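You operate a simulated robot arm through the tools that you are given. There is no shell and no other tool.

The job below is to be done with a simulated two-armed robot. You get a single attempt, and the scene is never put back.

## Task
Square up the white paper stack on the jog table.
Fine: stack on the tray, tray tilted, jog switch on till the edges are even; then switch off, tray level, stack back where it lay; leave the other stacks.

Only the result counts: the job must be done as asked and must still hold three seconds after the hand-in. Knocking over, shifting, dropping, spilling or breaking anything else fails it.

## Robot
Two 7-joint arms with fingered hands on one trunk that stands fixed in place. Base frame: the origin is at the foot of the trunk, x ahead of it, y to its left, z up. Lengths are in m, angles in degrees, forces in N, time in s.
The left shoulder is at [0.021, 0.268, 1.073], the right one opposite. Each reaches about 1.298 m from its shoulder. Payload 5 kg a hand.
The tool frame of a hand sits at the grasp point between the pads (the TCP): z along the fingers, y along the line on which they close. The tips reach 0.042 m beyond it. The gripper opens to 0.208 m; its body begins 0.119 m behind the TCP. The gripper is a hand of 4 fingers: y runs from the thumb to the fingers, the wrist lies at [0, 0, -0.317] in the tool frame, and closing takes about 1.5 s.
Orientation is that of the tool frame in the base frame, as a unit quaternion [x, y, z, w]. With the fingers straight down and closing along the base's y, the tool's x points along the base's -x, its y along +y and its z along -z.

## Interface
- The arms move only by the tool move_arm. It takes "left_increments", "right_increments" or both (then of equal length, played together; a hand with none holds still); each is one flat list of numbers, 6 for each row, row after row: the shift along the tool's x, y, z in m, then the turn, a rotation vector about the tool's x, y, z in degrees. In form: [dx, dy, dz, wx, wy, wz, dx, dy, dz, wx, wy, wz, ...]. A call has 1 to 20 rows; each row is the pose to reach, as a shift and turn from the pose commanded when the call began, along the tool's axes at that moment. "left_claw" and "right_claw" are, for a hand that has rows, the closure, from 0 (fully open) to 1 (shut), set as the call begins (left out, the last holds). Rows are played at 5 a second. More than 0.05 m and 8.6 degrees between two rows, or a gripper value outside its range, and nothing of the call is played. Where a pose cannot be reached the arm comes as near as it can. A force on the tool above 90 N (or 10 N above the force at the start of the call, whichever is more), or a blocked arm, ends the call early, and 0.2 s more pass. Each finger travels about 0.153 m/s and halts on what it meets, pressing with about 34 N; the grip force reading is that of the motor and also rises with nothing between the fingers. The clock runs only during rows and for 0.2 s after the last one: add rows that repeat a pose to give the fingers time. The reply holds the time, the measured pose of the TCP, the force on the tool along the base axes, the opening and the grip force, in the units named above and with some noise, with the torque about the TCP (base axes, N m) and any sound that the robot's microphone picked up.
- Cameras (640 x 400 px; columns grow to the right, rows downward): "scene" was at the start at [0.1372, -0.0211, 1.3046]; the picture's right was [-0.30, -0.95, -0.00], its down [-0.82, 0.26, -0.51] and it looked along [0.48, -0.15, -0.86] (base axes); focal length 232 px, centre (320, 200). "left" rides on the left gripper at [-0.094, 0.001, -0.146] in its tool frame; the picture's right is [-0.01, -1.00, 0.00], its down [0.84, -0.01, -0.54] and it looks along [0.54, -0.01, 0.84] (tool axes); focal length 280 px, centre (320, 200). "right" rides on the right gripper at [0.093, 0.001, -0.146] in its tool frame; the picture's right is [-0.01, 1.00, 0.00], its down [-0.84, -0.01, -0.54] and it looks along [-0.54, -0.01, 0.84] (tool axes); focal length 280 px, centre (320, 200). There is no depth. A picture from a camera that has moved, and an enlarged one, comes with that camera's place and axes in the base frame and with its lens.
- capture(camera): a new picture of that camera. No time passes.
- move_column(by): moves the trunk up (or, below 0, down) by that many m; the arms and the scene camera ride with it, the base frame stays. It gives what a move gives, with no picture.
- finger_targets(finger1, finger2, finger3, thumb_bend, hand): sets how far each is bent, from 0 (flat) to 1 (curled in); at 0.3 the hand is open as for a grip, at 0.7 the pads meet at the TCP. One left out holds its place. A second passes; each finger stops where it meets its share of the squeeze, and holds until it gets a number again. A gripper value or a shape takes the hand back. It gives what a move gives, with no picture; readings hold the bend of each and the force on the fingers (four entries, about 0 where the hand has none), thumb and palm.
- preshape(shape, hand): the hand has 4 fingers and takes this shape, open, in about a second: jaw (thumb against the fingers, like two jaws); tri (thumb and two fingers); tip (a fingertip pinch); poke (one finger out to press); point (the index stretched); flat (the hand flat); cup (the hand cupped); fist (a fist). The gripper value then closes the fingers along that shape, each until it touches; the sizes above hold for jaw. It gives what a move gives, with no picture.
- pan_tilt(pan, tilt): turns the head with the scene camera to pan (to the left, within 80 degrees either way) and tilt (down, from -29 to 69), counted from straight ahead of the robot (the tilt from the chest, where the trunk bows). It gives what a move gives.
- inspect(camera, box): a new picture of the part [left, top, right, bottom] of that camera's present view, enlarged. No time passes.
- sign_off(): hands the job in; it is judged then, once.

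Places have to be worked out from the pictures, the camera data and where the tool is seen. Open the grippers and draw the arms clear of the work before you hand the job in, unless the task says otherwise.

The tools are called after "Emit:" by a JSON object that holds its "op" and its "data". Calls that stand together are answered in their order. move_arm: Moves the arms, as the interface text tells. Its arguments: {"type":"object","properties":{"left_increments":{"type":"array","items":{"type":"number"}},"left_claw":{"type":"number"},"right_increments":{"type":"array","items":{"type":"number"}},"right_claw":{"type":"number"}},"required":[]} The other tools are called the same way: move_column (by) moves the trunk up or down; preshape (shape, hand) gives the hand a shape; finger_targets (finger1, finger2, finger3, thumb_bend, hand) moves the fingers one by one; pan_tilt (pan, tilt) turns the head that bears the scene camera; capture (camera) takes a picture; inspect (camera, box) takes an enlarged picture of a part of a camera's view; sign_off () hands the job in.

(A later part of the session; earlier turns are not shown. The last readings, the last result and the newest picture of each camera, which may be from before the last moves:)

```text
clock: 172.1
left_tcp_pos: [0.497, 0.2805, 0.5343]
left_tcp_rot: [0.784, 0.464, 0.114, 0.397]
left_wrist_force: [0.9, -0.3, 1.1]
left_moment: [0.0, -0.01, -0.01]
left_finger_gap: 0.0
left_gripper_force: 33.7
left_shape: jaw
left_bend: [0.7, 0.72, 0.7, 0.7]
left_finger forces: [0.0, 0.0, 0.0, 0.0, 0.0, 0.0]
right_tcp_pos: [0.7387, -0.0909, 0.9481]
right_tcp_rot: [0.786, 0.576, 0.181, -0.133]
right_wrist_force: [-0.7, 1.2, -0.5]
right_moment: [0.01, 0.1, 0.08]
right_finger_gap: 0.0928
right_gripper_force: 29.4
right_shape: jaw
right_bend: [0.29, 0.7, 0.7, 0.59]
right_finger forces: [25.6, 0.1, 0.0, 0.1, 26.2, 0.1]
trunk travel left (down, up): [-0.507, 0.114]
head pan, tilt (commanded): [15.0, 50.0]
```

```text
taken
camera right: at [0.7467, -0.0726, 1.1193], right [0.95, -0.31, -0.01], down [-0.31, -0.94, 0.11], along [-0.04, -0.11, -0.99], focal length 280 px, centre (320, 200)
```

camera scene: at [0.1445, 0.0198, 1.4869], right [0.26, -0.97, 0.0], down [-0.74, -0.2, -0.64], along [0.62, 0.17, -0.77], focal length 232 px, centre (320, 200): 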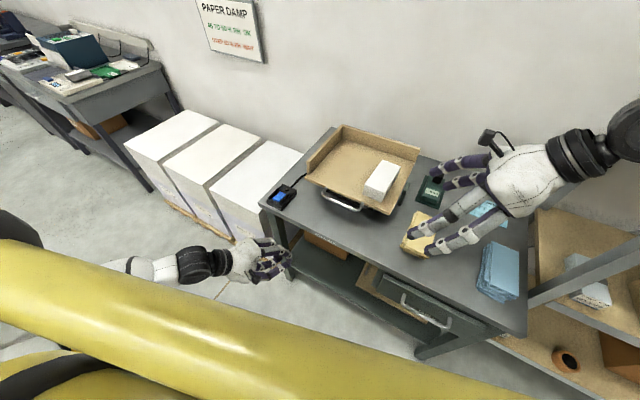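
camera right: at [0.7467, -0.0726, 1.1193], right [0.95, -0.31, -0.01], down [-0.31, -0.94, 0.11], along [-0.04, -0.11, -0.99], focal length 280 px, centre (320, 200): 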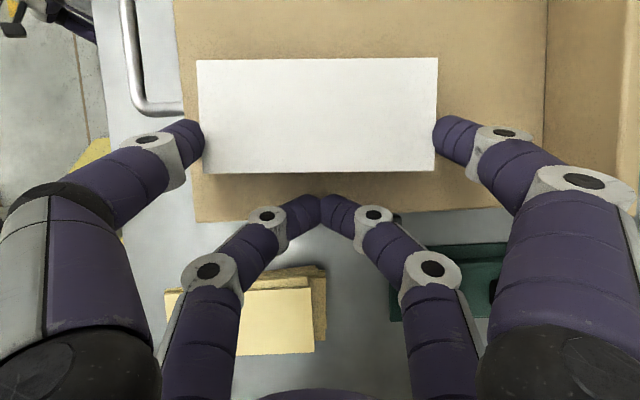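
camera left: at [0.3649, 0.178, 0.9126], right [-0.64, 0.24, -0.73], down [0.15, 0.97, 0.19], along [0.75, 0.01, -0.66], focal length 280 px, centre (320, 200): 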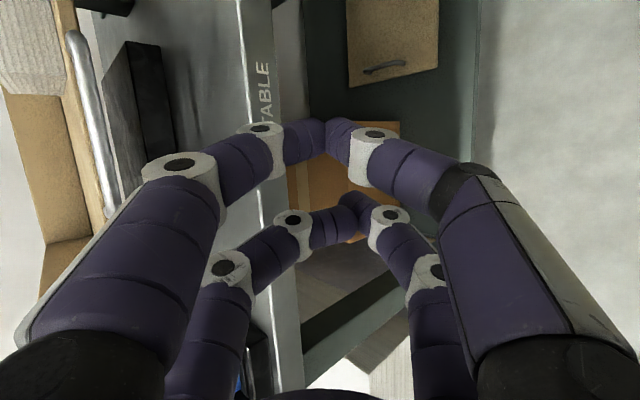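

The pinch is exactly as intended: index and thumb hold the stack with 26 N while the other two digits close beside it. I drag it 5 cm to the right along the tray.

Emit:
{"op": "move_arm", "data": {"right_increments": [-0.0112, 0, -0.0055, 0, 0, 0, -0.0225, 0, -0.011, 0, 0, 0, -0.0337, 0, -0.0164, 0, 0, 0, -0.0449, 0, -0.0219, 0, 0, 0, -0.0449, 0, -0.0219, 0, 0, 0]}}

Emit:
{"op": "capture", "data": {"camera": "right"}}

Emit:
{"op": "inspect", "data": {"camera": "scene", "box": [270, 90, 450, 210]}}

```text
clock: 173.3
left_tcp_pos: [0.496, 0.2803, 0.5334]
left_tcp_rot: [0.784, 0.464, 0.115, 0.397]
left_wrist_force: [0.5, 0.7, -0.3]
left_moment: [0.01, 0.0, 0.03]
left_finger_gap: 0.0003
left_gripper_force: 34.2
left_shape: jaw
left_bend: [0.7, 0.72, 0.7, 0.7]
left_finger forces: [0.0, 0.0, 0.2, 0.0, 0.0, 0.0]
right_tcp_pos: [0.7236, -0.137, 0.9459]
right_tcp_rot: [0.786, 0.576, 0.182, -0.133]
right_wrist_force: [-0.4, 0.4, 2.0]
right_moment: [0.11, 0.01, 0.03]
right_finger_gap: 0.0928
right_gripper_force: 34.6
right_shape: jaw
right_bend: [0.29, 0.7, 0.7, 0.59]
right_finger forces: [30.9, 0.0, 0.0, 0.1, 31.6, 0.0]
trunk travel left (down, up): [-0.507, 0.114]
head pan, tilt (commanded): [15.0, 50.0]
```

```text
taken
camera right: at [0.7317, -0.1202, 1.1191], right [0.95, -0.31, -0.01], down [-0.31, -0.94, 0.11], along [-0.04, -0.11, -0.99], focal length 280 px, centre (320, 200)
```

right: 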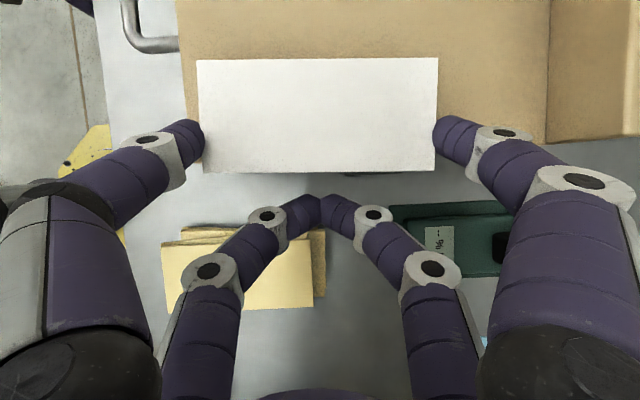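

```text
3.33 times, centred on (360, 150) of scene
camera zoom: at [0.1463, 0.0194, 1.3737], right [0.26, -0.97, 0.0], down [-0.74, -0.2, -0.64], along [0.62, 0.17, -0.77], focal length 772 px, centre (187, 367)
```

zoom: 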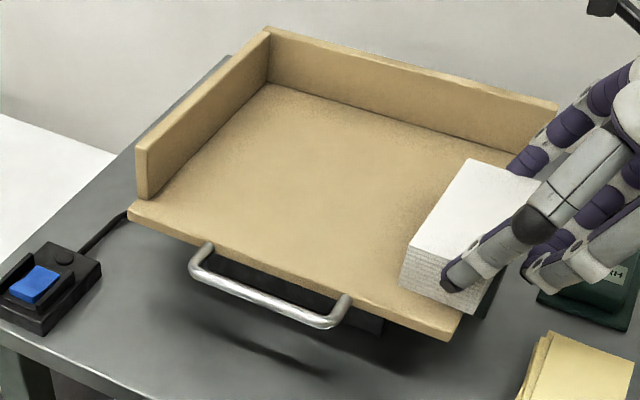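

The stack moved right as one squared block; its centre is now at about L = 0.105. I release it and raise the hand with the trunk.

Emit:
{"op": "move_arm", "data": {"right_increments": [0, 0, 0, 0, 0, 0, 0, 0, 0, 0, 0, 0, 0, 0, 0, 0, 0, 0], "right_claw": 0.2}}

Emit:
{"op": "move_column", "data": {"by": 0.075}}

Emit:
{"op": "move_arm", "data": {"right_increments": [0, 0, 0, 0, 0, 0, 0, 0, 0, 0, 0, 0], "right_claw": 0.0}}

Emit:
{"op": "capture", "data": {"camera": "right"}}

Emit:
{"op": "inspect", "data": {"camera": "right", "box": [170, 40, 450, 240]}}

```text
clock: 174.1
left_tcp_pos: [0.4971, 0.281, 0.5342]
left_tcp_rot: [0.784, 0.464, 0.114, 0.397]
left_wrist_force: [-0.2, -0.3, 0.6]
left_moment: [0.01, 0.0, -0.01]
left_finger_gap: 0.0001
left_gripper_force: 34.0
left_shape: jaw
left_bend: [0.7, 0.72, 0.7, 0.7]
left_finger forces: [0.0, 0.1, 0.0, 0.0, 0.0, 0.1]
right_tcp_pos: [0.7259, -0.1369, 0.946]
right_tcp_rot: [0.786, 0.576, 0.181, -0.133]
right_wrist_force: [-0.5, 0.1, -1.0]
right_moment: [-0.01, -0.01, -0.02]
right_finger_gap: 0.1658
right_gripper_force: 0.0
right_shape: jaw
right_bend: [0.26, 0.26, 0.26, 0.48]
right_finger forces: [0.1, 0.0, 0.0, 0.1, 0.1, 0.1]
trunk travel left (down, up): [-0.507, 0.114]
head pan, tilt (commanded): [15.0, 50.0]
```

```text
clock: 175.2
left_tcp_pos: [0.4967, 0.2813, 0.6084]
left_tcp_rot: [0.784, 0.464, 0.114, 0.398]
left_wrist_force: [0.3, -0.9, 0.0]
left_moment: [-0.03, 0.0, -0.02]
left_finger_gap: 0.0
left_gripper_force: 33.8
left_shape: jaw
left_bend: [0.7, 0.72, 0.7, 0.7]
left_finger forces: [0.1, 0.0, 0.0, 0.1, 0.0, 0.0]
right_tcp_pos: [0.7237, -0.1385, 1.0208]
right_tcp_rot: [0.785, 0.576, 0.18, -0.136]
right_wrist_force: [0.4, -0.3, 0.0]
right_moment: [-0.02, 0.04, -0.03]
right_finger_gap: 0.1664
right_gripper_force: 0.0
right_shape: jaw
right_bend: [0.26, 0.26, 0.26, 0.48]
right_finger forces: [0.0, 0.1, 0.0, 0.0, 0.0, 0.0]
trunk travel left (down, up): [-0.582, 0.039]
head pan, tilt (commanded): [15.0, 50.0]
```

```text
clock: 175.8
left_tcp_pos: [0.4965, 0.2811, 0.6084]
left_tcp_rot: [0.784, 0.464, 0.114, 0.396]
left_wrist_force: [-0.7, 0.2, 0.0]
left_moment: [-0.04, -0.03, 0.0]
left_finger_gap: 0.0
left_gripper_force: 34.0
left_shape: jaw
left_bend: [0.7, 0.72, 0.7, 0.7]
left_finger forces: [0.0, 0.0, 0.0, 0.0, 0.0, 0.1]
right_tcp_pos: [0.7247, -0.1378, 1.0218]
right_tcp_rot: [0.786, 0.575, 0.181, -0.133]
right_wrist_force: [-0.2, -0.4, 0.5]
right_moment: [0.0, 0.0, 0.01]
right_finger_gap: 0.2077
right_gripper_force: 0.0
right_shape: jaw
right_bend: [0.3, 0.3, 0.3, 0.3]
right_finger forces: [0.0, 0.0, 0.0, 0.1, 0.0, 0.0]
trunk travel left (down, up): [-0.582, 0.039]
head pan, tilt (commanded): [15.0, 50.0]
```

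```text
taken
camera right: at [0.7316, -0.12, 1.1944], right [0.95, -0.31, -0.01], down [-0.31, -0.94, 0.11], along [-0.04, -0.11, -0.99], focal length 280 px, centre (320, 200)
```

right: 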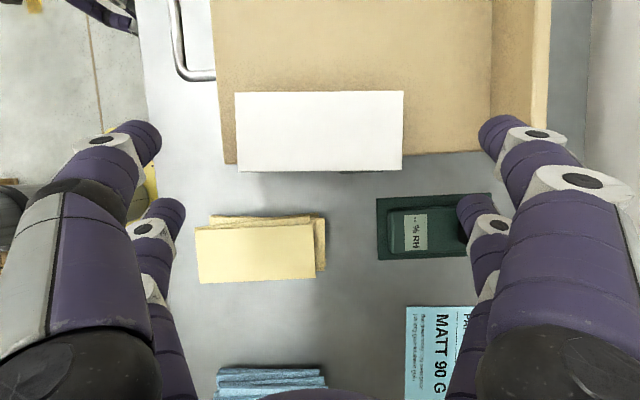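

```text
2.00 times, centred on (310, 140) of right
camera zoom: at [0.7316, -0.12, 1.1944], right [0.95, -0.31, -0.01], down [-0.31, -0.94, 0.11], along [-0.04, -0.11, -0.99], focal length 561 px, centre (340, 320)
```

zoom: 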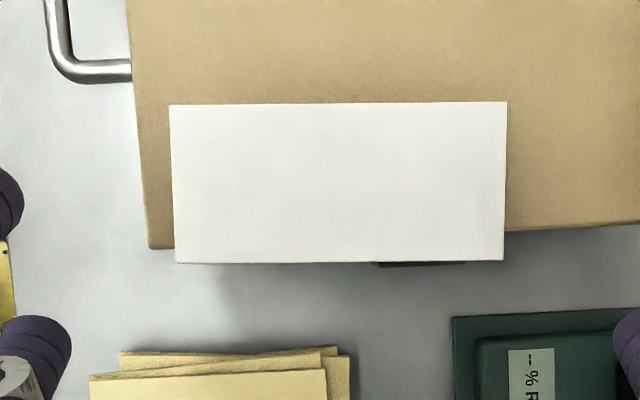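

The stack now sits at L = 0.105, I = 0.736 (right edge overhanging the tray by about 1.5 cm, centre of mass well on it). I set the hand for a four-finger grasp with 25° lean, centred on it.

Emit:
{"op": "move_arm", "data": {"right_increments": [0.0121, -0.0006, 0.0059, 0, -0.3, 0, 0.0243, -0.0012, 0.0118, 0, -0.7, 0, 0.0364, -0.0018, 0.0177, 0, -1, 0, 0.0364, -0.0018, 0.0177, 0, -1, 0]}}

Emit:
{"op": "capture", "data": {"camera": "right"}}

```text
clock: 176.8
left_tcp_pos: [0.4976, 0.2811, 0.6089]
left_tcp_rot: [0.784, 0.464, 0.113, 0.397]
left_wrist_force: [0.0, 0.0, -0.3]
left_moment: [0.01, 0.01, -0.01]
left_finger_gap: 0.0
left_gripper_force: 33.8
left_shape: jaw
left_bend: [0.7, 0.72, 0.7, 0.7]
left_finger forces: [0.0, 0.0, 0.1, 0.1, 0.1, 0.0]
right_tcp_pos: [0.7337, -0.0998, 1.022]
right_tcp_rot: [0.787, 0.578, 0.173, -0.129]
right_wrist_force: [-0.7, 0.9, 0.1]
right_moment: [-0.02, 0.0, 0.01]
right_finger_gap: 0.2079
right_gripper_force: 0.1
right_shape: jaw
right_bend: [0.3, 0.3, 0.3, 0.3]
right_finger forces: [0.0, 0.0, 0.1, 0.1, 0.0, 0.1]
trunk travel left (down, up): [-0.582, 0.039]
head pan, tilt (commanded): [15.0, 50.0]
```

```text
taken
camera right: at [0.7433, -0.0778, 1.1936], right [0.95, -0.31, -0.01], down [-0.31, -0.94, 0.13], along [-0.05, -0.12, -0.99], focal length 280 px, centre (320, 200)
```

right: 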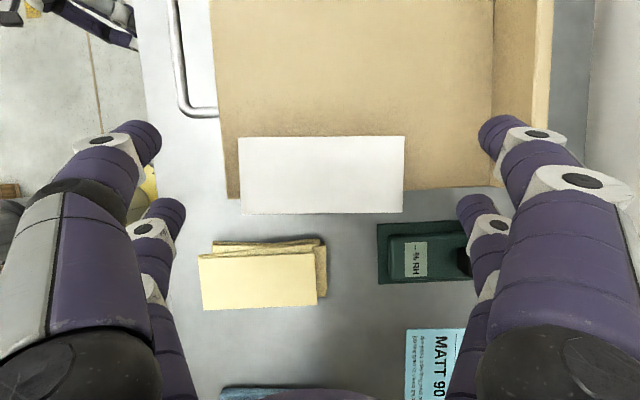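

Well centred. I lower with the trunk to grasp height.

Emit:
{"op": "move_column", "data": {"by": -0.077}}

Emit:
{"op": "move_arm", "data": {"right_increments": [0, 0, 0, 0, 0, 0, 0, 0, 0, 0, 0, 0, 0, 0, 0, 0, 0, 0], "right_claw": 0.2}}

Emit:
{"op": "capture", "data": {"camera": "right"}}

Emit:
{"op": "inspect", "data": {"camera": "scene", "box": [290, 90, 450, 200]}}

```text
clock: 177.9
left_tcp_pos: [0.4973, 0.282, 0.5329]
left_tcp_rot: [0.783, 0.463, 0.115, 0.398]
left_wrist_force: [0.7, 0.8, 0.5]
left_moment: [0.0, 0.03, 0.02]
left_finger_gap: 0.0
left_gripper_force: 34.0
left_shape: jaw
left_bend: [0.7, 0.72, 0.7, 0.7]
left_finger forces: [0.1, 0.0, 0.1, 0.0, 0.1, 0.0]
right_tcp_pos: [0.7339, -0.0994, 0.9455]
right_tcp_rot: [0.787, 0.577, 0.174, -0.129]
right_wrist_force: [-0.7, 0.2, 0.4]
right_moment: [0.01, 0.0, -0.03]
right_finger_gap: 0.2076
right_gripper_force: 0.0
right_shape: jaw
right_bend: [0.3, 0.3, 0.3, 0.3]
right_finger forces: [0.0, 0.1, 0.0, 0.1, 0.0, 0.0]
trunk travel left (down, up): [-0.505, 0.116]
head pan, tilt (commanded): [15.0, 50.0]
```

```text
clock: 178.7
left_tcp_pos: [0.4978, 0.2809, 0.5317]
left_tcp_rot: [0.783, 0.464, 0.115, 0.397]
left_wrist_force: [0.7, 0.2, -1.1]
left_moment: [0.01, -0.02, -0.01]
left_finger_gap: 0.0003
left_gripper_force: 34.1
left_shape: jaw
left_bend: [0.7, 0.72, 0.7, 0.7]
left_finger forces: [0.1, 0.1, 0.0, 0.0, 0.1, 0.0]
right_tcp_pos: [0.734, -0.0998, 0.9448]
right_tcp_rot: [0.787, 0.578, 0.174, -0.129]
right_wrist_force: [0.5, -0.1, 0.3]
right_moment: [-0.03, -0.02, -0.01]
right_finger_gap: 0.1667
right_gripper_force: 0.1
right_shape: jaw
right_bend: [0.25, 0.25, 0.25, 0.47]
right_finger forces: [0.0, 0.0, 0.1, 0.0, 0.0, 0.0]
trunk travel left (down, up): [-0.505, 0.116]
head pan, tilt (commanded): [15.0, 50.0]
```

```text
taken
camera right: at [0.743, -0.078, 1.117], right [0.95, -0.31, -0.01], down [-0.31, -0.94, 0.13], along [-0.05, -0.12, -0.99], focal length 280 px, centre (320, 200)
```

right: 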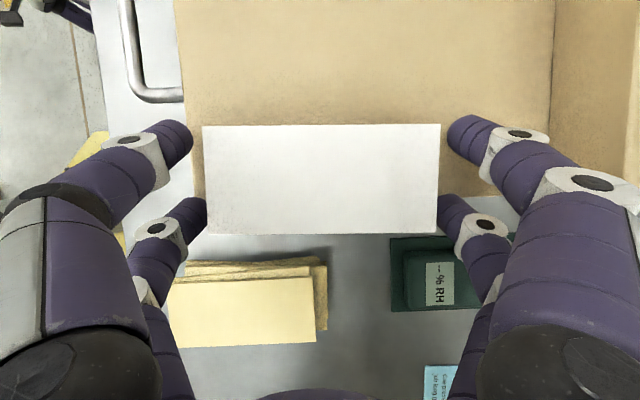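

```text
3.64 times, centred on (370, 145) of scene
camera zoom: at [0.1467, 0.0195, 1.3716], right [0.26, -0.97, 0.0], down [-0.74, -0.2, -0.64], along [0.62, 0.17, -0.77], focal length 842 px, centre (138, 400)
```

zoom: 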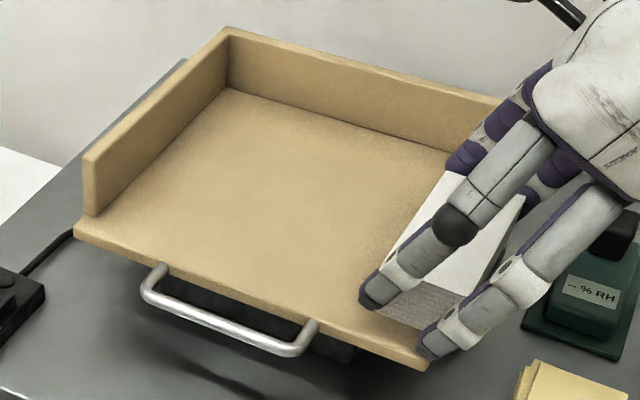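

The stack lies symmetrically between the digits (offsets agree within a millimetre). I close in steps.

Emit:
{"op": "move_arm", "data": {"right_increments": [0, 0, 0, 0, 0, 0, 0, 0, 0, 0, 0, 0, 0, 0, 0, 0, 0, 0], "right_claw": 0.27}}

Emit:
{"op": "move_arm", "data": {"right_increments": [0, 0, 0, 0, 0, 0, 0, 0, 0, 0, 0, 0, 0, 0, 0, 0, 0, 0], "right_claw": 0.3}}

Emit:
{"op": "move_arm", "data": {"right_increments": [0, 0, 0, 0, 0, 0, 0, 0, 0, 0, 0, 0, 0, 0, 0, 0, 0, 0], "right_claw": 0.33}}

Emit:
{"op": "capture", "data": {"camera": "right"}}

```text
clock: 179.5
left_tcp_pos: [0.4968, 0.2809, 0.5325]
left_tcp_rot: [0.783, 0.464, 0.115, 0.398]
left_wrist_force: [0.8, 0.4, 0.2]
left_moment: [0.01, 0.01, -0.02]
left_finger_gap: 0.0
left_gripper_force: 33.5
left_shape: jaw
left_bend: [0.7, 0.72, 0.7, 0.7]
left_finger forces: [0.0, 0.0, 0.0, 0.0, 0.1, 0.0]
right_tcp_pos: [0.7332, -0.0977, 0.9446]
right_tcp_rot: [0.787, 0.577, 0.174, -0.128]
right_wrist_force: [0.0, -0.3, 0.0]
right_moment: [-0.02, -0.03, -0.03]
right_finger_gap: 0.1522
right_gripper_force: 0.0
right_shape: jaw
right_bend: [0.27, 0.27, 0.27, 0.56]
right_finger forces: [0.0, 0.0, 0.1, 0.1, 0.1, 0.0]
trunk travel left (down, up): [-0.505, 0.116]
head pan, tilt (commanded): [15.0, 50.0]
```

```text
clock: 180.3
left_tcp_pos: [0.4967, 0.2798, 0.5325]
left_tcp_rot: [0.784, 0.464, 0.114, 0.396]
left_wrist_force: [1.1, 0.4, -0.2]
left_moment: [0.02, 0.02, 0.03]
left_finger_gap: 0.0
left_gripper_force: 33.9
left_shape: jaw
left_bend: [0.7, 0.72, 0.7, 0.7]
left_finger forces: [0.1, 0.0, 0.0, 0.0, 0.0, 0.0]
right_tcp_pos: [0.7343, -0.0989, 0.9442]
right_tcp_rot: [0.787, 0.577, 0.174, -0.129]
right_wrist_force: [1.1, 0.0, -0.2]
right_moment: [-0.01, 0.02, -0.01]
right_finger_gap: 0.1472
right_gripper_force: 0.0
right_shape: jaw
right_bend: [0.27, 0.27, 0.27, 0.6]
right_finger forces: [1.0, 0.9, 0.5, 0.1, 0.5, 0.0]
trunk travel left (down, up): [-0.505, 0.116]
head pan, tilt (commanded): [15.0, 50.0]
```

```text
clock: 181.1
left_tcp_pos: [0.498, 0.2799, 0.5326]
left_tcp_rot: [0.784, 0.464, 0.115, 0.397]
left_wrist_force: [0.1, -1.0, -0.2]
left_moment: [0.01, 0.04, 0.04]
left_finger_gap: 0.0
left_gripper_force: 33.8
left_shape: jaw
left_bend: [0.7, 0.72, 0.7, 0.7]
left_finger forces: [0.0, 0.0, 0.0, 0.0, 0.0, 0.0]
right_tcp_pos: [0.7326, -0.0976, 0.9447]
right_tcp_rot: [0.787, 0.577, 0.174, -0.128]
right_wrist_force: [-1.1, 0.0, -0.4]
right_moment: [0.04, 0.22, 0.0]
right_finger_gap: 0.1434
right_gripper_force: 34.3
right_shape: jaw
right_bend: [0.29, 0.29, 0.29, 0.61]
right_finger forces: [30.2, 30.1, 31.7, 0.0, 31.6, 0.1]
trunk travel left (down, up): [-0.505, 0.116]
head pan, tilt (commanded): [15.0, 50.0]
```

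```text
taken
camera right: at [0.7429, -0.078, 1.1169], right [0.95, -0.31, -0.01], down [-0.31, -0.94, 0.13], along [-0.05, -0.12, -0.99], focal length 280 px, centre (320, 200)
```

right: 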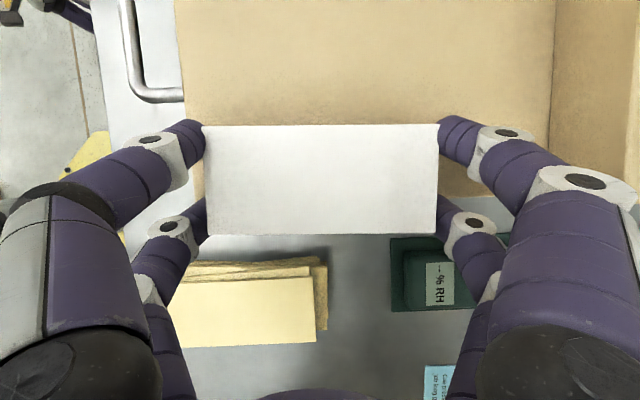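

A perfect four-finger grip. I lift it with the trunk.

Emit:
{"op": "move_column", "data": {"by": 0.11}}

Emit:
{"op": "capture", "data": {"camera": "right"}}

Emit:
{"op": "inspect", "data": {"camera": "scene", "box": [255, 120, 435, 230]}}

```text
clock: 182.6
left_tcp_pos: [0.4975, 0.2804, 0.6409]
left_tcp_rot: [0.783, 0.464, 0.114, 0.397]
left_wrist_force: [0.4, 0.1, -0.6]
left_moment: [-0.01, 0.01, -0.03]
left_finger_gap: 0.0
left_gripper_force: 33.6
left_shape: jaw
left_bend: [0.7, 0.72, 0.7, 0.7]
left_finger forces: [0.0, 0.0, 0.0, 0.0, 0.0, 0.1]
right_tcp_pos: [0.7346, -0.0987, 1.0543]
right_tcp_rot: [0.787, 0.578, 0.174, -0.129]
right_wrist_force: [0.0, -0.1, -4.2]
right_moment: [-0.05, 0.04, 0.0]
right_finger_gap: 0.1434
right_gripper_force: 33.6
right_shape: jaw
right_bend: [0.29, 0.29, 0.29, 0.61]
right_finger forces: [30.9, 30.9, 30.5, 0.0, 31.2, 0.0]
trunk travel left (down, up): [-0.615, 0.006]
head pan, tilt (commanded): [15.0, 50.0]
```

```text
taken
camera right: at [0.7434, -0.0781, 1.2259], right [0.95, -0.31, -0.01], down [-0.31, -0.94, 0.13], along [-0.05, -0.12, -0.99], focal length 280 px, centre (320, 200)
```

right: 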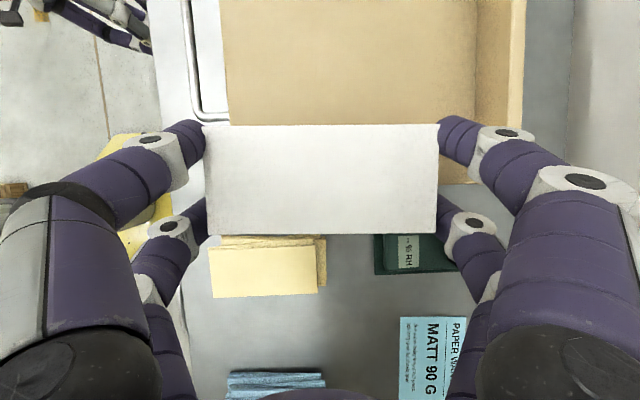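

```text
3.56 times, centred on (345, 175) of scene
camera zoom: at [0.145, 0.0195, 1.4816], right [0.26, -0.97, 0.0], down [-0.74, -0.2, -0.64], along [0.62, 0.17, -0.77], focal length 824 px, centre (231, 289)
```

zoom: 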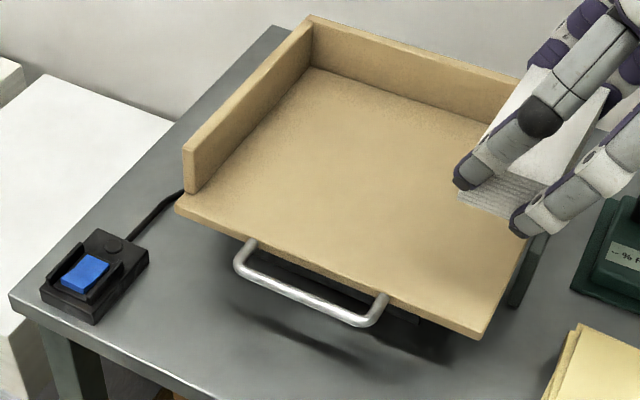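

Stack held, tray still level and empty. I carry it back toward the robot first, then right to above its slot, reducing the lean to 20° and squaring the yaw on the way.

Emit:
{"op": "move_arm", "data": {"right_increments": [-0.0138, -0.0283, 0.0003, 0, 0, 0, -0.0277, -0.0566, 0.0006, 0, 0, 0, -0.0415, -0.0849, 0.0009, 0, 0, 0, -0.0553, -0.1132, 0.0012, 0.2, -1, -0.45, -0.0852, -0.1159, -0.0061, 0.4, -2, -0.9, -0.115, -0.1186, -0.0133, 0.6, -3, -1.36, -0.1449, -0.1213, -0.0206, 0.8, -4, -1.8, -0.1747, -0.124, -0.0278, 1.06, -5, -2.27, -0.2046, -0.1267, -0.0351, 1.06, -5, -2.27, -0.2046, -0.1267, -0.0351, 1.06, -5, -2.27]}}

Emit:
{"op": "capture", "data": {"camera": "right"}}

Emit:
{"op": "pan_tilt", "data": {"pan": -25, "tilt": 45}}

Emit:
{"op": "capture", "data": {"camera": "scene"}}

```text
clock: 184.8
left_tcp_pos: [0.4969, 0.2808, 0.6418]
left_tcp_rot: [0.783, 0.464, 0.114, 0.397]
left_wrist_force: [-0.6, 0.2, 0.6]
left_moment: [-0.02, -0.05, 0.0]
left_finger_gap: 0.0
left_gripper_force: 34.0
left_shape: jaw
left_bend: [0.7, 0.72, 0.7, 0.7]
left_finger forces: [0.0, 0.1, 0.0, 0.0, 0.0, 0.1]
right_tcp_pos: [0.5523, -0.2511, 1.0006]
right_tcp_rot: [0.781, 0.6, 0.138, -0.107]
right_wrist_force: [0.4, 0.1, -2.7]
right_moment: [-0.09, -0.04, -0.01]
right_finger_gap: 0.1431
right_gripper_force: 33.8
right_shape: jaw
right_bend: [0.29, 0.29, 0.29, 0.61]
right_finger forces: [31.0, 31.0, 30.6, 0.1, 31.2, 0.0]
trunk travel left (down, up): [-0.615, 0.006]
head pan, tilt (commanded): [15.0, 50.0]
```

```text
taken
camera right: at [0.5651, -0.2165, 1.1696], right [0.96, -0.27, -0.01], down [-0.26, -0.94, 0.22], along [-0.07, -0.21, -0.98], focal length 280 px, centre (320, 200)
```

right: 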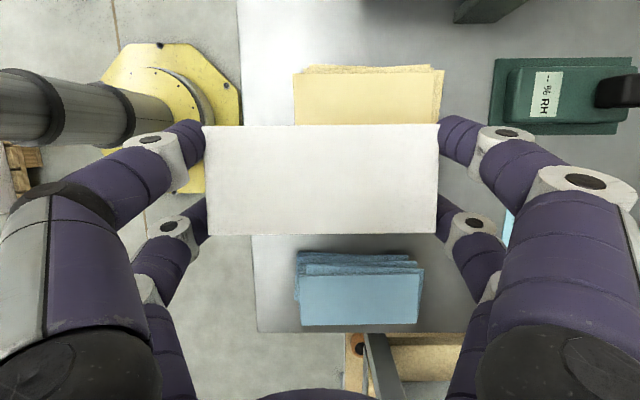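

```text
clock: 185.8
left_tcp_pos: [0.4973, 0.2808, 0.6414]
left_tcp_rot: [0.783, 0.465, 0.113, 0.398]
left_wrist_force: [-0.6, -0.5, 0.0]
left_moment: [0.02, -0.05, 0.01]
left_finger_gap: 0.0
left_gripper_force: 34.2
left_shape: jaw
left_bend: [0.7, 0.72, 0.7, 0.7]
left_finger forces: [0.0, 0.0, 0.0, 0.0, 0.0, 0.0]
right_tcp_pos: [0.553, -0.2518, 1.0001]
right_tcp_rot: [0.781, 0.6, 0.136, -0.108]
right_wrist_force: [-0.1, 0.3, -4.2]
right_moment: [-0.05, 0.02, -0.04]
right_finger_gap: 0.1433
right_gripper_force: 33.9
right_shape: jaw
right_bend: [0.29, 0.29, 0.29, 0.61]
right_finger forces: [31.0, 31.0, 30.7, 0.0, 31.3, 0.1]
trunk travel left (down, up): [-0.615, 0.006]
head pan, tilt (commanded): [-25.0, 45.0]
```

```text
taken
camera scene: at [0.1439, -0.0345, 1.4888], right [-0.42, -0.91, 0.0], down [-0.64, 0.3, -0.71], along [0.64, -0.3, -0.71], focal length 232 px, centre (320, 200)
```

scene: 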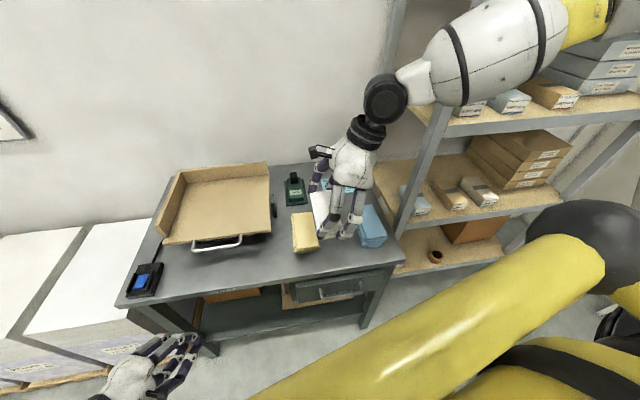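

Held steadily with a 20° lean. I move the last bit to above the slot (target stack centre L = -0.146, I = 0.637).

Emit:
{"op": "move_arm", "data": {"right_increments": [-0.0259, 0.0184, -0.0042, 0, 0, 0, -0.0517, 0.0367, -0.0084, 0, 0, 0, -0.0517, 0.0367, -0.0084, 0, 0, 0]}}

Emit:
{"op": "capture", "data": {"camera": "right"}}

Emit:
{"op": "inspect", "data": {"camera": "scene", "box": [270, 150, 410, 260]}}

```text
clock: 186.6
left_tcp_pos: [0.4966, 0.2818, 0.6422]
left_tcp_rot: [0.784, 0.464, 0.114, 0.397]
left_wrist_force: [0.6, 0.2, 0.0]
left_moment: [0.01, -0.01, 0.03]
left_finger_gap: 0.0002
left_gripper_force: 33.6
left_shape: jaw
left_bend: [0.7, 0.72, 0.7, 0.7]
left_finger forces: [0.1, 0.1, 0.0, 0.0, 0.0, 0.1]
right_tcp_pos: [0.5745, -0.3113, 0.9899]
right_tcp_rot: [0.781, 0.6, 0.136, -0.108]
right_wrist_force: [0.0, -0.1, -3.1]
right_moment: [-0.09, -0.02, 0.01]
right_finger_gap: 0.1434
right_gripper_force: 33.9
right_shape: jaw
right_bend: [0.29, 0.29, 0.29, 0.61]
right_finger forces: [30.9, 31.0, 30.7, 0.0, 31.3, 0.0]
trunk travel left (down, up): [-0.615, 0.006]
head pan, tilt (commanded): [-25.0, 45.0]
```

```text
taken
camera right: at [0.5863, -0.2762, 1.1601], right [0.96, -0.27, -0.01], down [-0.26, -0.94, 0.22], along [-0.07, -0.21, -0.98], focal length 280 px, centre (320, 200)
```

right: 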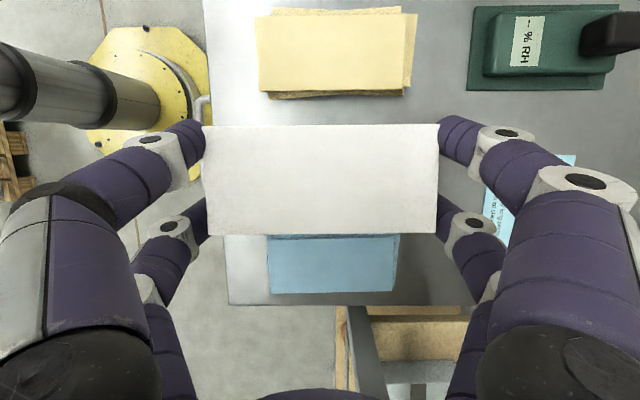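

```text
3.64 times, centred on (340, 205) of scene
camera zoom: at [0.1438, -0.0346, 1.4888], right [-0.42, -0.91, 0.0], down [-0.64, 0.3, -0.71], along [0.64, -0.3, -0.71], focal length 842 px, centre (247, 182)
```

zoom: 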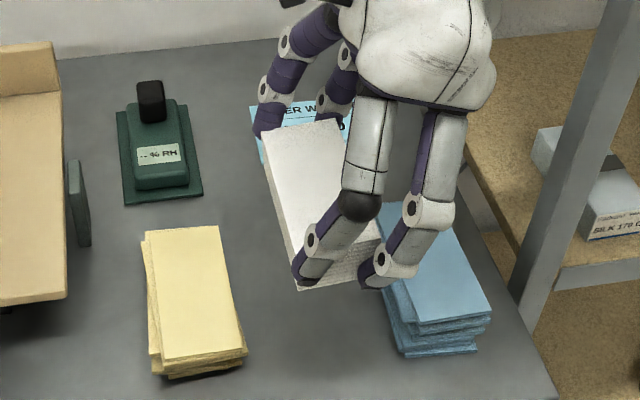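

Position is right: L = -0.152, I = 0.6355 for the hand, with the neighbours clear. I lower to about 1 cm above the table.

Emit:
{"op": "move_arm", "data": {"right_increments": [-0.0105, 0.0001, 0.0287, 0, 0, 0, -0.0209, 0.0002, 0.0573, 0, 0, 0, -0.0314, 0.0003, 0.086, 0, 0, 0, -0.0412, 0.0004, 0.1128, 0, 0, 0, -0.0412, 0.0004, 0.1128, 0, 0, 0]}}

Emit:
{"op": "capture", "data": {"camera": "right"}}

Emit:
{"op": "inspect", "data": {"camera": "scene", "box": [290, 190, 410, 270]}}

```text
clock: 187.8
left_tcp_pos: [0.4972, 0.2809, 0.6421]
left_tcp_rot: [0.784, 0.463, 0.115, 0.397]
left_wrist_force: [-0.9, -0.4, -0.3]
left_moment: [0.0, 0.02, 0.0]
left_finger_gap: 0.0
left_gripper_force: 33.8
left_shape: jaw
left_bend: [0.7, 0.72, 0.7, 0.7]
left_finger forces: [0.1, 0.0, 0.0, 0.1, 0.0, 0.0]
right_tcp_pos: [0.5749, -0.3091, 0.8706]
right_tcp_rot: [0.781, 0.6, 0.137, -0.107]
right_wrist_force: [0.0, -0.3, -4.4]
right_moment: [-0.03, 0.01, 0.01]
right_finger_gap: 0.143
right_gripper_force: 33.9
right_shape: jaw
right_bend: [0.29, 0.29, 0.29, 0.61]
right_finger forces: [31.0, 30.9, 30.4, 0.1, 31.2, 0.0]
trunk travel left (down, up): [-0.615, 0.006]
head pan, tilt (commanded): [-25.0, 45.0]
```

```text
taken
camera right: at [0.586, -0.2735, 1.0399], right [0.96, -0.27, -0.01], down [-0.26, -0.94, 0.22], along [-0.07, -0.21, -0.98], focal length 280 px, centre (320, 200)
```

right: 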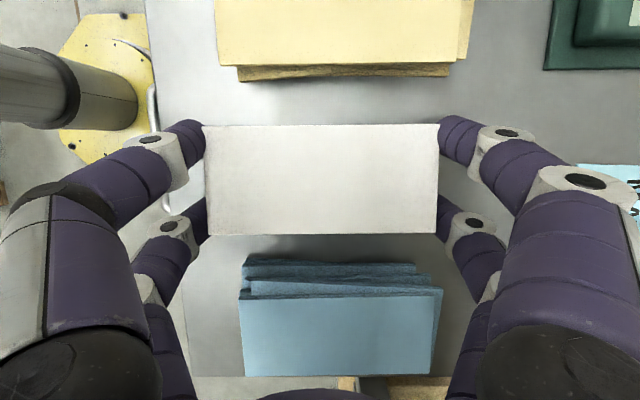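

```text
5.00 times, centred on (350, 230) of scene
camera zoom: at [0.1438, -0.0348, 1.4889], right [-0.42, -0.91, 0.0], down [-0.64, 0.3, -0.71], along [0.64, -0.3, -0.71], focal length 1158 px, centre (170, 50)
```

zoom: 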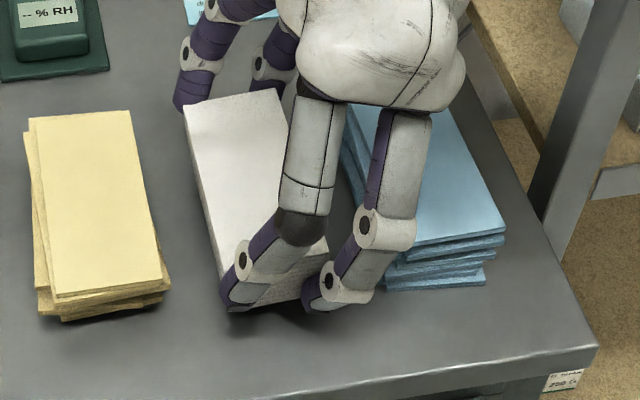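

Everything is clear around the slot. I lower the last centimetre, watching the load.

Emit:
{"op": "move_arm", "data": {"right_increments": [-0.0014, 0, 0.0038, 0, 0, 0, -0.0027, 0, 0.0075, 0, 0, 0, -0.0031, 0, 0.0085, 0, 0, 0, -0.0031, 0, 0.0085, 0, 0, 0]}}

Emit:
{"op": "move_arm", "data": {"right_increments": [-0.0005, 0, 0.0014, 0, 0, 0, -0.0005, 0, 0.0014, 0, 0, 0]}}

```text
clock: 188.8
left_tcp_pos: [0.4969, 0.2808, 0.6421]
left_tcp_rot: [0.783, 0.465, 0.114, 0.397]
left_wrist_force: [0.1, 0.4, 0.0]
left_moment: [0.0, -0.02, 0.0]
left_finger_gap: 0.0
left_gripper_force: 33.4
left_shape: jaw
left_bend: [0.7, 0.72, 0.7, 0.7]
left_finger forces: [0.0, 0.0, 0.0, 0.0, 0.0, 0.0]
right_tcp_pos: [0.5752, -0.3104, 0.8628]
right_tcp_rot: [0.781, 0.599, 0.137, -0.108]
right_wrist_force: [0.2, 0.0, -4.6]
right_moment: [-0.04, 0.0, 0.04]
right_finger_gap: 0.1432
right_gripper_force: 33.6
right_shape: jaw
right_bend: [0.29, 0.29, 0.29, 0.61]
right_finger forces: [30.9, 30.9, 30.5, 0.0, 31.2, 0.1]
trunk travel left (down, up): [-0.615, 0.006]
head pan, tilt (commanded): [-25.0, 45.0]
```

```text
clock: 189.4
left_tcp_pos: [0.4968, 0.2796, 0.6415]
left_tcp_rot: [0.783, 0.464, 0.114, 0.398]
left_wrist_force: [-0.1, -0.5, -0.2]
left_moment: [0.01, -0.02, -0.01]
left_finger_gap: 0.0001
left_gripper_force: 34.3
left_shape: jaw
left_bend: [0.7, 0.72, 0.7, 0.7]
left_finger forces: [0.0, 0.0, 0.0, 0.1, 0.1, 0.0]
right_tcp_pos: [0.5746, -0.3108, 0.8604]
right_tcp_rot: [0.781, 0.6, 0.136, -0.107]
right_wrist_force: [-0.5, -0.8, -3.1]
right_moment: [-0.04, 0.02, -0.01]
right_finger_gap: 0.1434
right_gripper_force: 34.3
right_shape: jaw
right_bend: [0.29, 0.29, 0.29, 0.61]
right_finger forces: [30.9, 31.0, 30.5, 0.1, 31.2, 0.0]
trunk travel left (down, up): [-0.615, 0.006]
head pan, tilt (commanded): [-25.0, 45.0]
```

One or two more millimetres to touch.

Emit:
{"op": "move_arm", "data": {"right_increments": [-0.0005, 0, 0.0014, 0, 0, 0, -0.0007, 0, 0.0019, 0, 0, 0, -0.0007, 0, 0.0019, 0, 0, 0]}}

```text
clock: 190.2
left_tcp_pos: [0.4967, 0.2805, 0.6422]
left_tcp_rot: [0.783, 0.464, 0.115, 0.398]
left_wrist_force: [0.5, -0.4, 0.1]
left_moment: [0.02, 0.02, 0.0]
left_finger_gap: 0.0
left_gripper_force: 33.9
left_shape: jaw
left_bend: [0.7, 0.72, 0.7, 0.7]
left_finger forces: [0.0, 0.1, 0.1, 0.0, 0.0, 0.1]
right_tcp_pos: [0.5757, -0.311, 0.8598]
right_tcp_rot: [0.781, 0.6, 0.137, -0.107]
right_wrist_force: [-0.6, -0.2, 6.5]
right_moment: [0.1, -0.83, -0.09]
right_finger_gap: 0.1432
right_gripper_force: 33.9
right_shape: jaw
right_bend: [0.29, 0.29, 0.29, 0.61]
right_finger forces: [31.7, 30.8, 31.3, 0.0, 31.9, 0.0]
trunk travel left (down, up): [-0.615, 0.006]
head pan, tilt (commanded): [-25.0, 45.0]
```

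Contact made. I open the fingers and let it settle.

Emit:
{"op": "move_arm", "data": {"right_increments": [0.0003, 0, -0.001, 0, 0, 0, 0.0003, 0, -0.001, 0, 0, 0]}}

Emit:
{"op": "move_arm", "data": {"right_increments": [0, 0, 0, 0, 0, 0, 0, 0, 0, 0, 0, 0, 0, 0, 0, 0, 0, 0], "right_claw": 0.22}}

Emit:
{"op": "capture", "data": {"camera": "right"}}

Emit:
{"op": "inspect", "data": {"camera": "scene", "box": [290, 190, 410, 270]}}

```text
clock: 190.8
left_tcp_pos: [0.4974, 0.2794, 0.6424]
left_tcp_rot: [0.784, 0.464, 0.114, 0.396]
left_wrist_force: [0.2, -0.9, 0.6]
left_moment: [0.02, -0.01, 0.01]
left_finger_gap: 0.0002
left_gripper_force: 34.2
left_shape: jaw
left_bend: [0.7, 0.72, 0.7, 0.7]
left_finger forces: [0.0, 0.0, 0.0, 0.1, 0.0, 0.1]
right_tcp_pos: [0.5756, -0.3105, 0.8609]
right_tcp_rot: [0.781, 0.599, 0.138, -0.107]
right_wrist_force: [0.8, 1.8, 3.7]
right_moment: [0.19, -0.71, 0.14]
right_finger_gap: 0.1428
right_gripper_force: 33.9
right_shape: jaw
right_bend: [0.29, 0.29, 0.29, 0.61]
right_finger forces: [31.8, 31.2, 31.0, 0.1, 31.9, 0.1]
trunk travel left (down, up): [-0.615, 0.006]
head pan, tilt (commanded): [-25.0, 45.0]
```

```text
clock: 191.6
left_tcp_pos: [0.4966, 0.2805, 0.6422]
left_tcp_rot: [0.783, 0.464, 0.115, 0.397]
left_wrist_force: [-0.7, 0.4, -0.4]
left_moment: [-0.02, 0.01, 0.03]
left_finger_gap: 0.0003
left_gripper_force: 34.1
left_shape: jaw
left_bend: [0.7, 0.72, 0.7, 0.7]
left_finger forces: [0.1, 0.0, 0.0, 0.1, 0.1, 0.1]
right_tcp_pos: [0.5752, -0.3113, 0.8591]
right_tcp_rot: [0.781, 0.6, 0.137, -0.107]
right_wrist_force: [0.3, 1.2, -1.2]
right_moment: [0.0, 0.0, 0.0]
right_finger_gap: 0.1618
right_gripper_force: 0.1
right_shape: jaw
right_bend: [0.26, 0.26, 0.26, 0.5]
right_finger forces: [0.0, 0.0, 0.0, 0.0, 0.0, 0.1]
trunk travel left (down, up): [-0.615, 0.006]
head pan, tilt (commanded): [-25.0, 45.0]
```

```text
taken
camera right: at [0.5872, -0.2755, 1.0283], right [0.96, -0.27, -0.01], down [-0.26, -0.94, 0.22], along [-0.07, -0.21, -0.98], focal length 280 px, centre (320, 200)
```

right: 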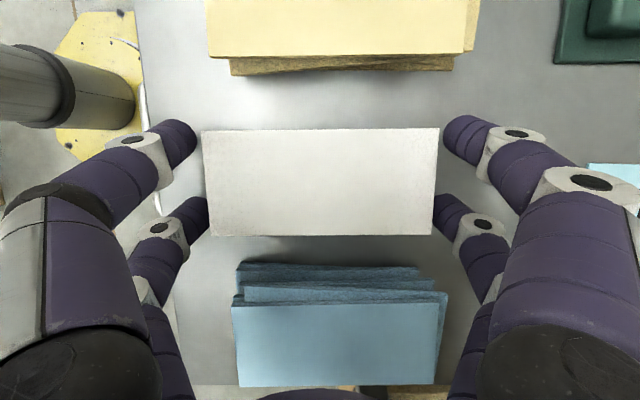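

```text
5.00 times, centred on (350, 230) of scene
camera zoom: at [0.1438, -0.0349, 1.4888], right [-0.42, -0.91, 0.0], down [-0.64, 0.3, -0.71], along [0.64, -0.3, -0.71], focal length 1158 px, centre (170, 50)
```

zoom: 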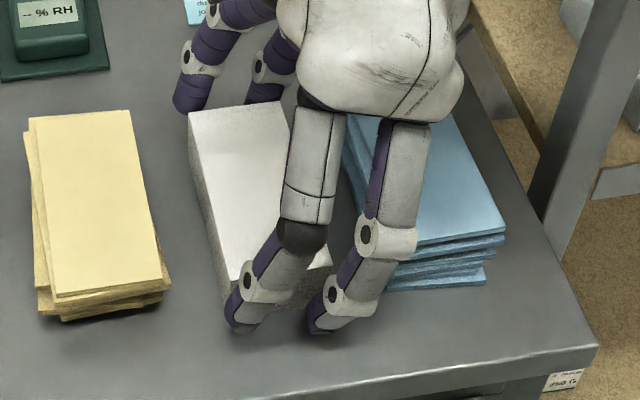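

The stack settled flat in its slot. I open fully and rise straight up.

Emit:
{"op": "move_arm", "data": {"right_increments": [0, 0, 0, 0, 0, 0, 0, 0, 0, 0, 0, 0, 0.0103, 0, -0.0282, 0, 0, 0, 0.0206, 0, -0.0564, 0, 0, 0, 0.0309, 0, -0.0846, 0, 0, 0, 0.0412, 0, -0.1128, 0, 0, 0, 0.0515, 0, -0.141, 0, 0, 0], "right_claw": 0.0}}

Emit:
{"op": "capture", "data": {"camera": "right"}}

Emit:
{"op": "inspect", "data": {"camera": "right", "box": [180, 40, 440, 240]}}

Emit:
{"op": "inspect", "data": {"camera": "scene", "box": [290, 190, 410, 270]}}

```text
clock: 193.2
left_tcp_pos: [0.4971, 0.2812, 0.6422]
left_tcp_rot: [0.783, 0.464, 0.114, 0.398]
left_wrist_force: [0.0, 1.4, 0.7]
left_moment: [-0.04, -0.03, -0.01]
left_finger_gap: 0.0
left_gripper_force: 34.1
left_shape: jaw
left_bend: [0.7, 0.72, 0.7, 0.7]
left_finger forces: [0.1, 0.0, 0.0, 0.0, 0.0, 0.0]
right_tcp_pos: [0.5772, -0.3109, 1.0085]
right_tcp_rot: [0.781, 0.6, 0.137, -0.107]
right_wrist_force: [-1.0, -0.1, 0.0]
right_moment: [-0.01, -0.03, 0.0]
right_finger_gap: 0.2078
right_gripper_force: 0.1
right_shape: jaw
right_bend: [0.3, 0.3, 0.3, 0.3]
right_finger forces: [0.0, 0.0, 0.0, 0.0, 0.0, 0.0]
trunk travel left (down, up): [-0.615, 0.006]
head pan, tilt (commanded): [-25.0, 45.0]
```

```text
taken
camera right: at [0.5894, -0.2753, 1.1784], right [0.96, -0.27, -0.01], down [-0.26, -0.94, 0.22], along [-0.07, -0.21, -0.98], focal length 280 px, centre (320, 200)
```

right: 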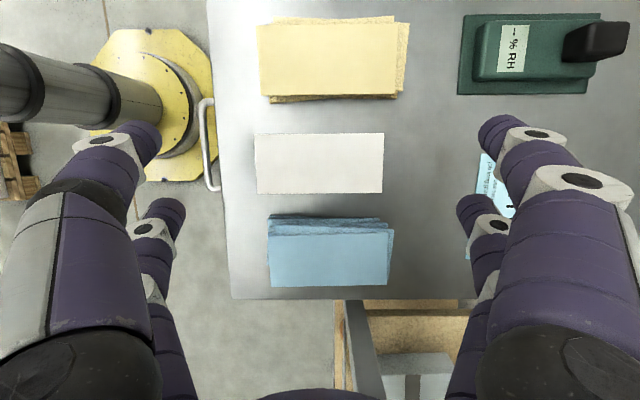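

```text
2.00 times, centred on (310, 140) of right
camera zoom: at [0.5894, -0.2753, 1.1784], right [0.96, -0.27, -0.01], down [-0.26, -0.94, 0.22], along [-0.07, -0.21, -0.98], focal length 561 px, centre (340, 320)
```

zoom: 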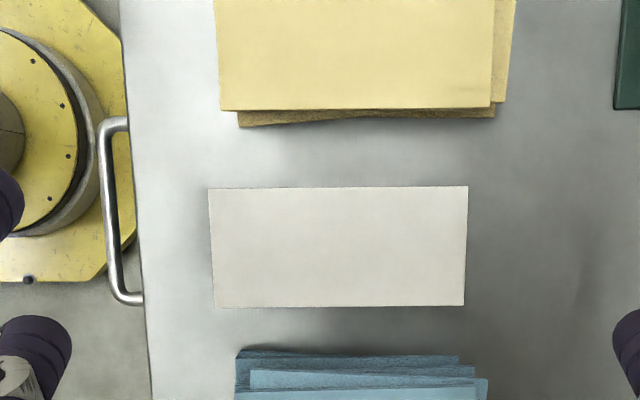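

```text
5.00 times, centred on (350, 230) of scene
camera zoom: at [0.1436, -0.0344, 1.4889], right [-0.42, -0.91, 0.0], down [-0.64, 0.3, -0.71], along [0.64, -0.3, -0.71], focal length 1158 px, centre (170, 50)
```

zoom: 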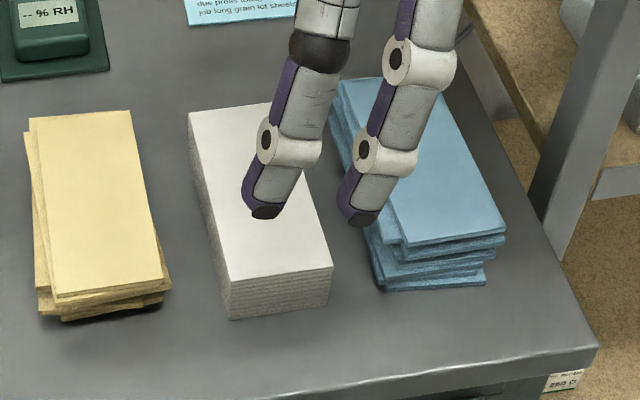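

The stack is back within a couple of millimetres of where it lay, squared, with both neighbours untouched. I withdraw the right hand toward the robot while straightening it.

Emit:
{"op": "move_arm", "data": {"right_increments": [0.006, -0.0375, -0.0165, 0, -5, 0, 0.009, -0.075, -0.025, 0, -10, 0, 0.009, -0.1125, -0.025, 0, -15, 0, 0.009, -0.15, -0.025, 0, -20, 0, 0.009, -0.15, -0.025, 0, -20, 0]}}

Emit:
{"op": "capture", "data": {"camera": "scene"}}

```text
clock: 194.4
left_tcp_pos: [0.4978, 0.2812, 0.6422]
left_tcp_rot: [0.783, 0.464, 0.115, 0.398]
left_wrist_force: [-0.2, 0.6, -0.2]
left_moment: [0.02, 0.02, -0.01]
left_finger_gap: 0.0
left_gripper_force: 34.4
left_shape: jaw
left_bend: [0.7, 0.72, 0.7, 0.7]
left_finger forces: [0.0, 0.0, 0.1, 0.0, 0.1, 0.1]
right_tcp_pos: [0.4303, -0.2728, 1.0364]
right_tcp_rot: [0.793, 0.609, -0.002, -0.002]
right_wrist_force: [0.7, 0.1, 0.0]
right_moment: [-0.01, 0.05, 0.01]
right_finger_gap: 0.2078
right_gripper_force: 0.0
right_shape: jaw
right_bend: [0.3, 0.3, 0.3, 0.3]
right_finger forces: [0.0, 0.0, 0.0, 0.0, 0.0, 0.0]
trunk travel left (down, up): [-0.615, 0.006]
head pan, tilt (commanded): [-25.0, 45.0]
```

```text
taken
camera scene: at [0.144, -0.0349, 1.4887], right [-0.42, -0.91, 0.0], down [-0.64, 0.3, -0.71], along [0.64, -0.3, -0.71], focal length 232 px, centre (320, 200)
```

scene: 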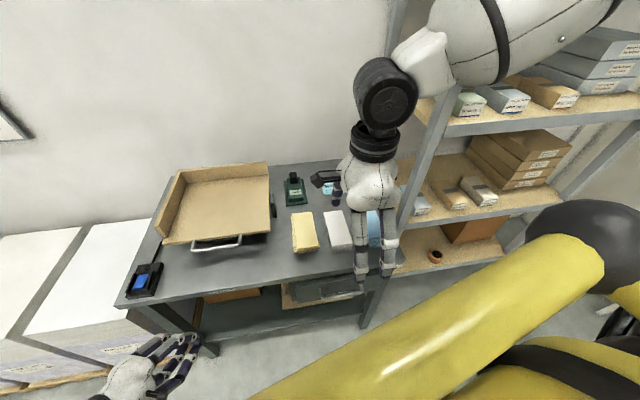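

Now I slide the right hand out to the right, in front of the shelf, at the same height.

Emit:
{"op": "move_arm", "data": {"right_increments": [-0.037, -0.004, 0, 0, 0, 0, -0.074, -0.008, 0, 0, 0, 0, -0.111, -0.012, 0, 0, 0, 0, -0.148, -0.016, 0, 0, 0, 0, -0.185, -0.02, 0, 0, 0, 0, -0.222, -0.024, 0, 0, 0, 0, -0.259, -0.028, 0, 0, 0, 0, -0.296, -0.032, 0, 0, 0, 0, -0.333, -0.036, 0, 0, 0, 0, -0.37, -0.04, 0, 0, 0, 0, -0.407, -0.044, 0.01, 0, 0, 0, -0.444, -0.048, 0.03, 0, 0, 0, -0.47, -0.05, 0.05, 0, 0, 0]}}

Emit:
{"op": "capture", "data": {"camera": "right"}}

Emit:
{"op": "capture", "data": {"camera": "scene"}}

```text
clock: 197.2
left_tcp_pos: [0.4975, 0.2805, 0.6416]
left_tcp_rot: [0.784, 0.464, 0.114, 0.397]
left_wrist_force: [0.3, 0.5, 1.6]
left_moment: [0.04, -0.01, -0.01]
left_finger_gap: 0.0
left_gripper_force: 33.7
left_shape: jaw
left_bend: [0.7, 0.72, 0.7, 0.7]
left_finger forces: [0.0, 0.0, 0.0, 0.0, 0.1, 0.0]
right_tcp_pos: [0.262, -0.7156, 0.9877]
right_tcp_rot: [0.793, 0.609, -0.002, -0.001]
right_wrist_force: [1.1, -0.1, 0.2]
right_moment: [0.05, -0.01, 0.0]
right_finger_gap: 0.2078
right_gripper_force: 0.0
right_shape: jaw
right_bend: [0.3, 0.3, 0.3, 0.3]
right_finger forces: [0.0, 0.0, 0.1, 0.0, 0.1, 0.1]
trunk travel left (down, up): [-0.615, 0.006]
head pan, tilt (commanded): [-25.0, 45.0]
```

```text
taken
camera right: at [0.2881, -0.6259, 1.1344], right [0.96, -0.27, 0.0], down [-0.23, -0.81, 0.54], along [-0.15, -0.52, -0.84], focal length 280 px, centre (320, 200)
```

right: 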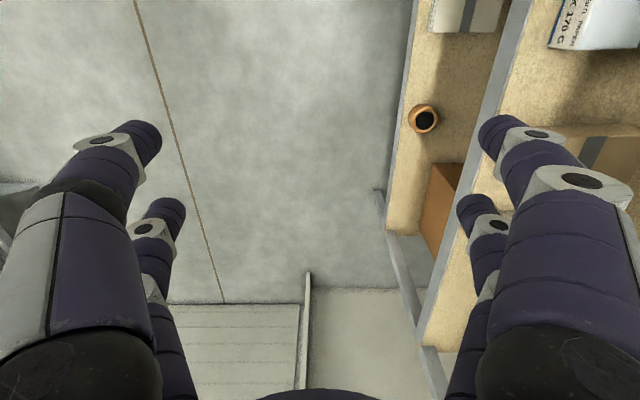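

```text
taken
camera scene: at [0.1436, -0.035, 1.4888], right [-0.42, -0.91, 0.0], down [-0.64, 0.3, -0.71], along [0.64, -0.3, -0.71], focal length 232 px, centre (320, 200)
```

scene: 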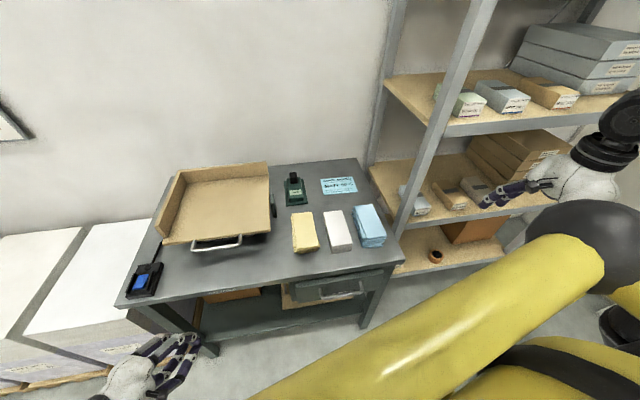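

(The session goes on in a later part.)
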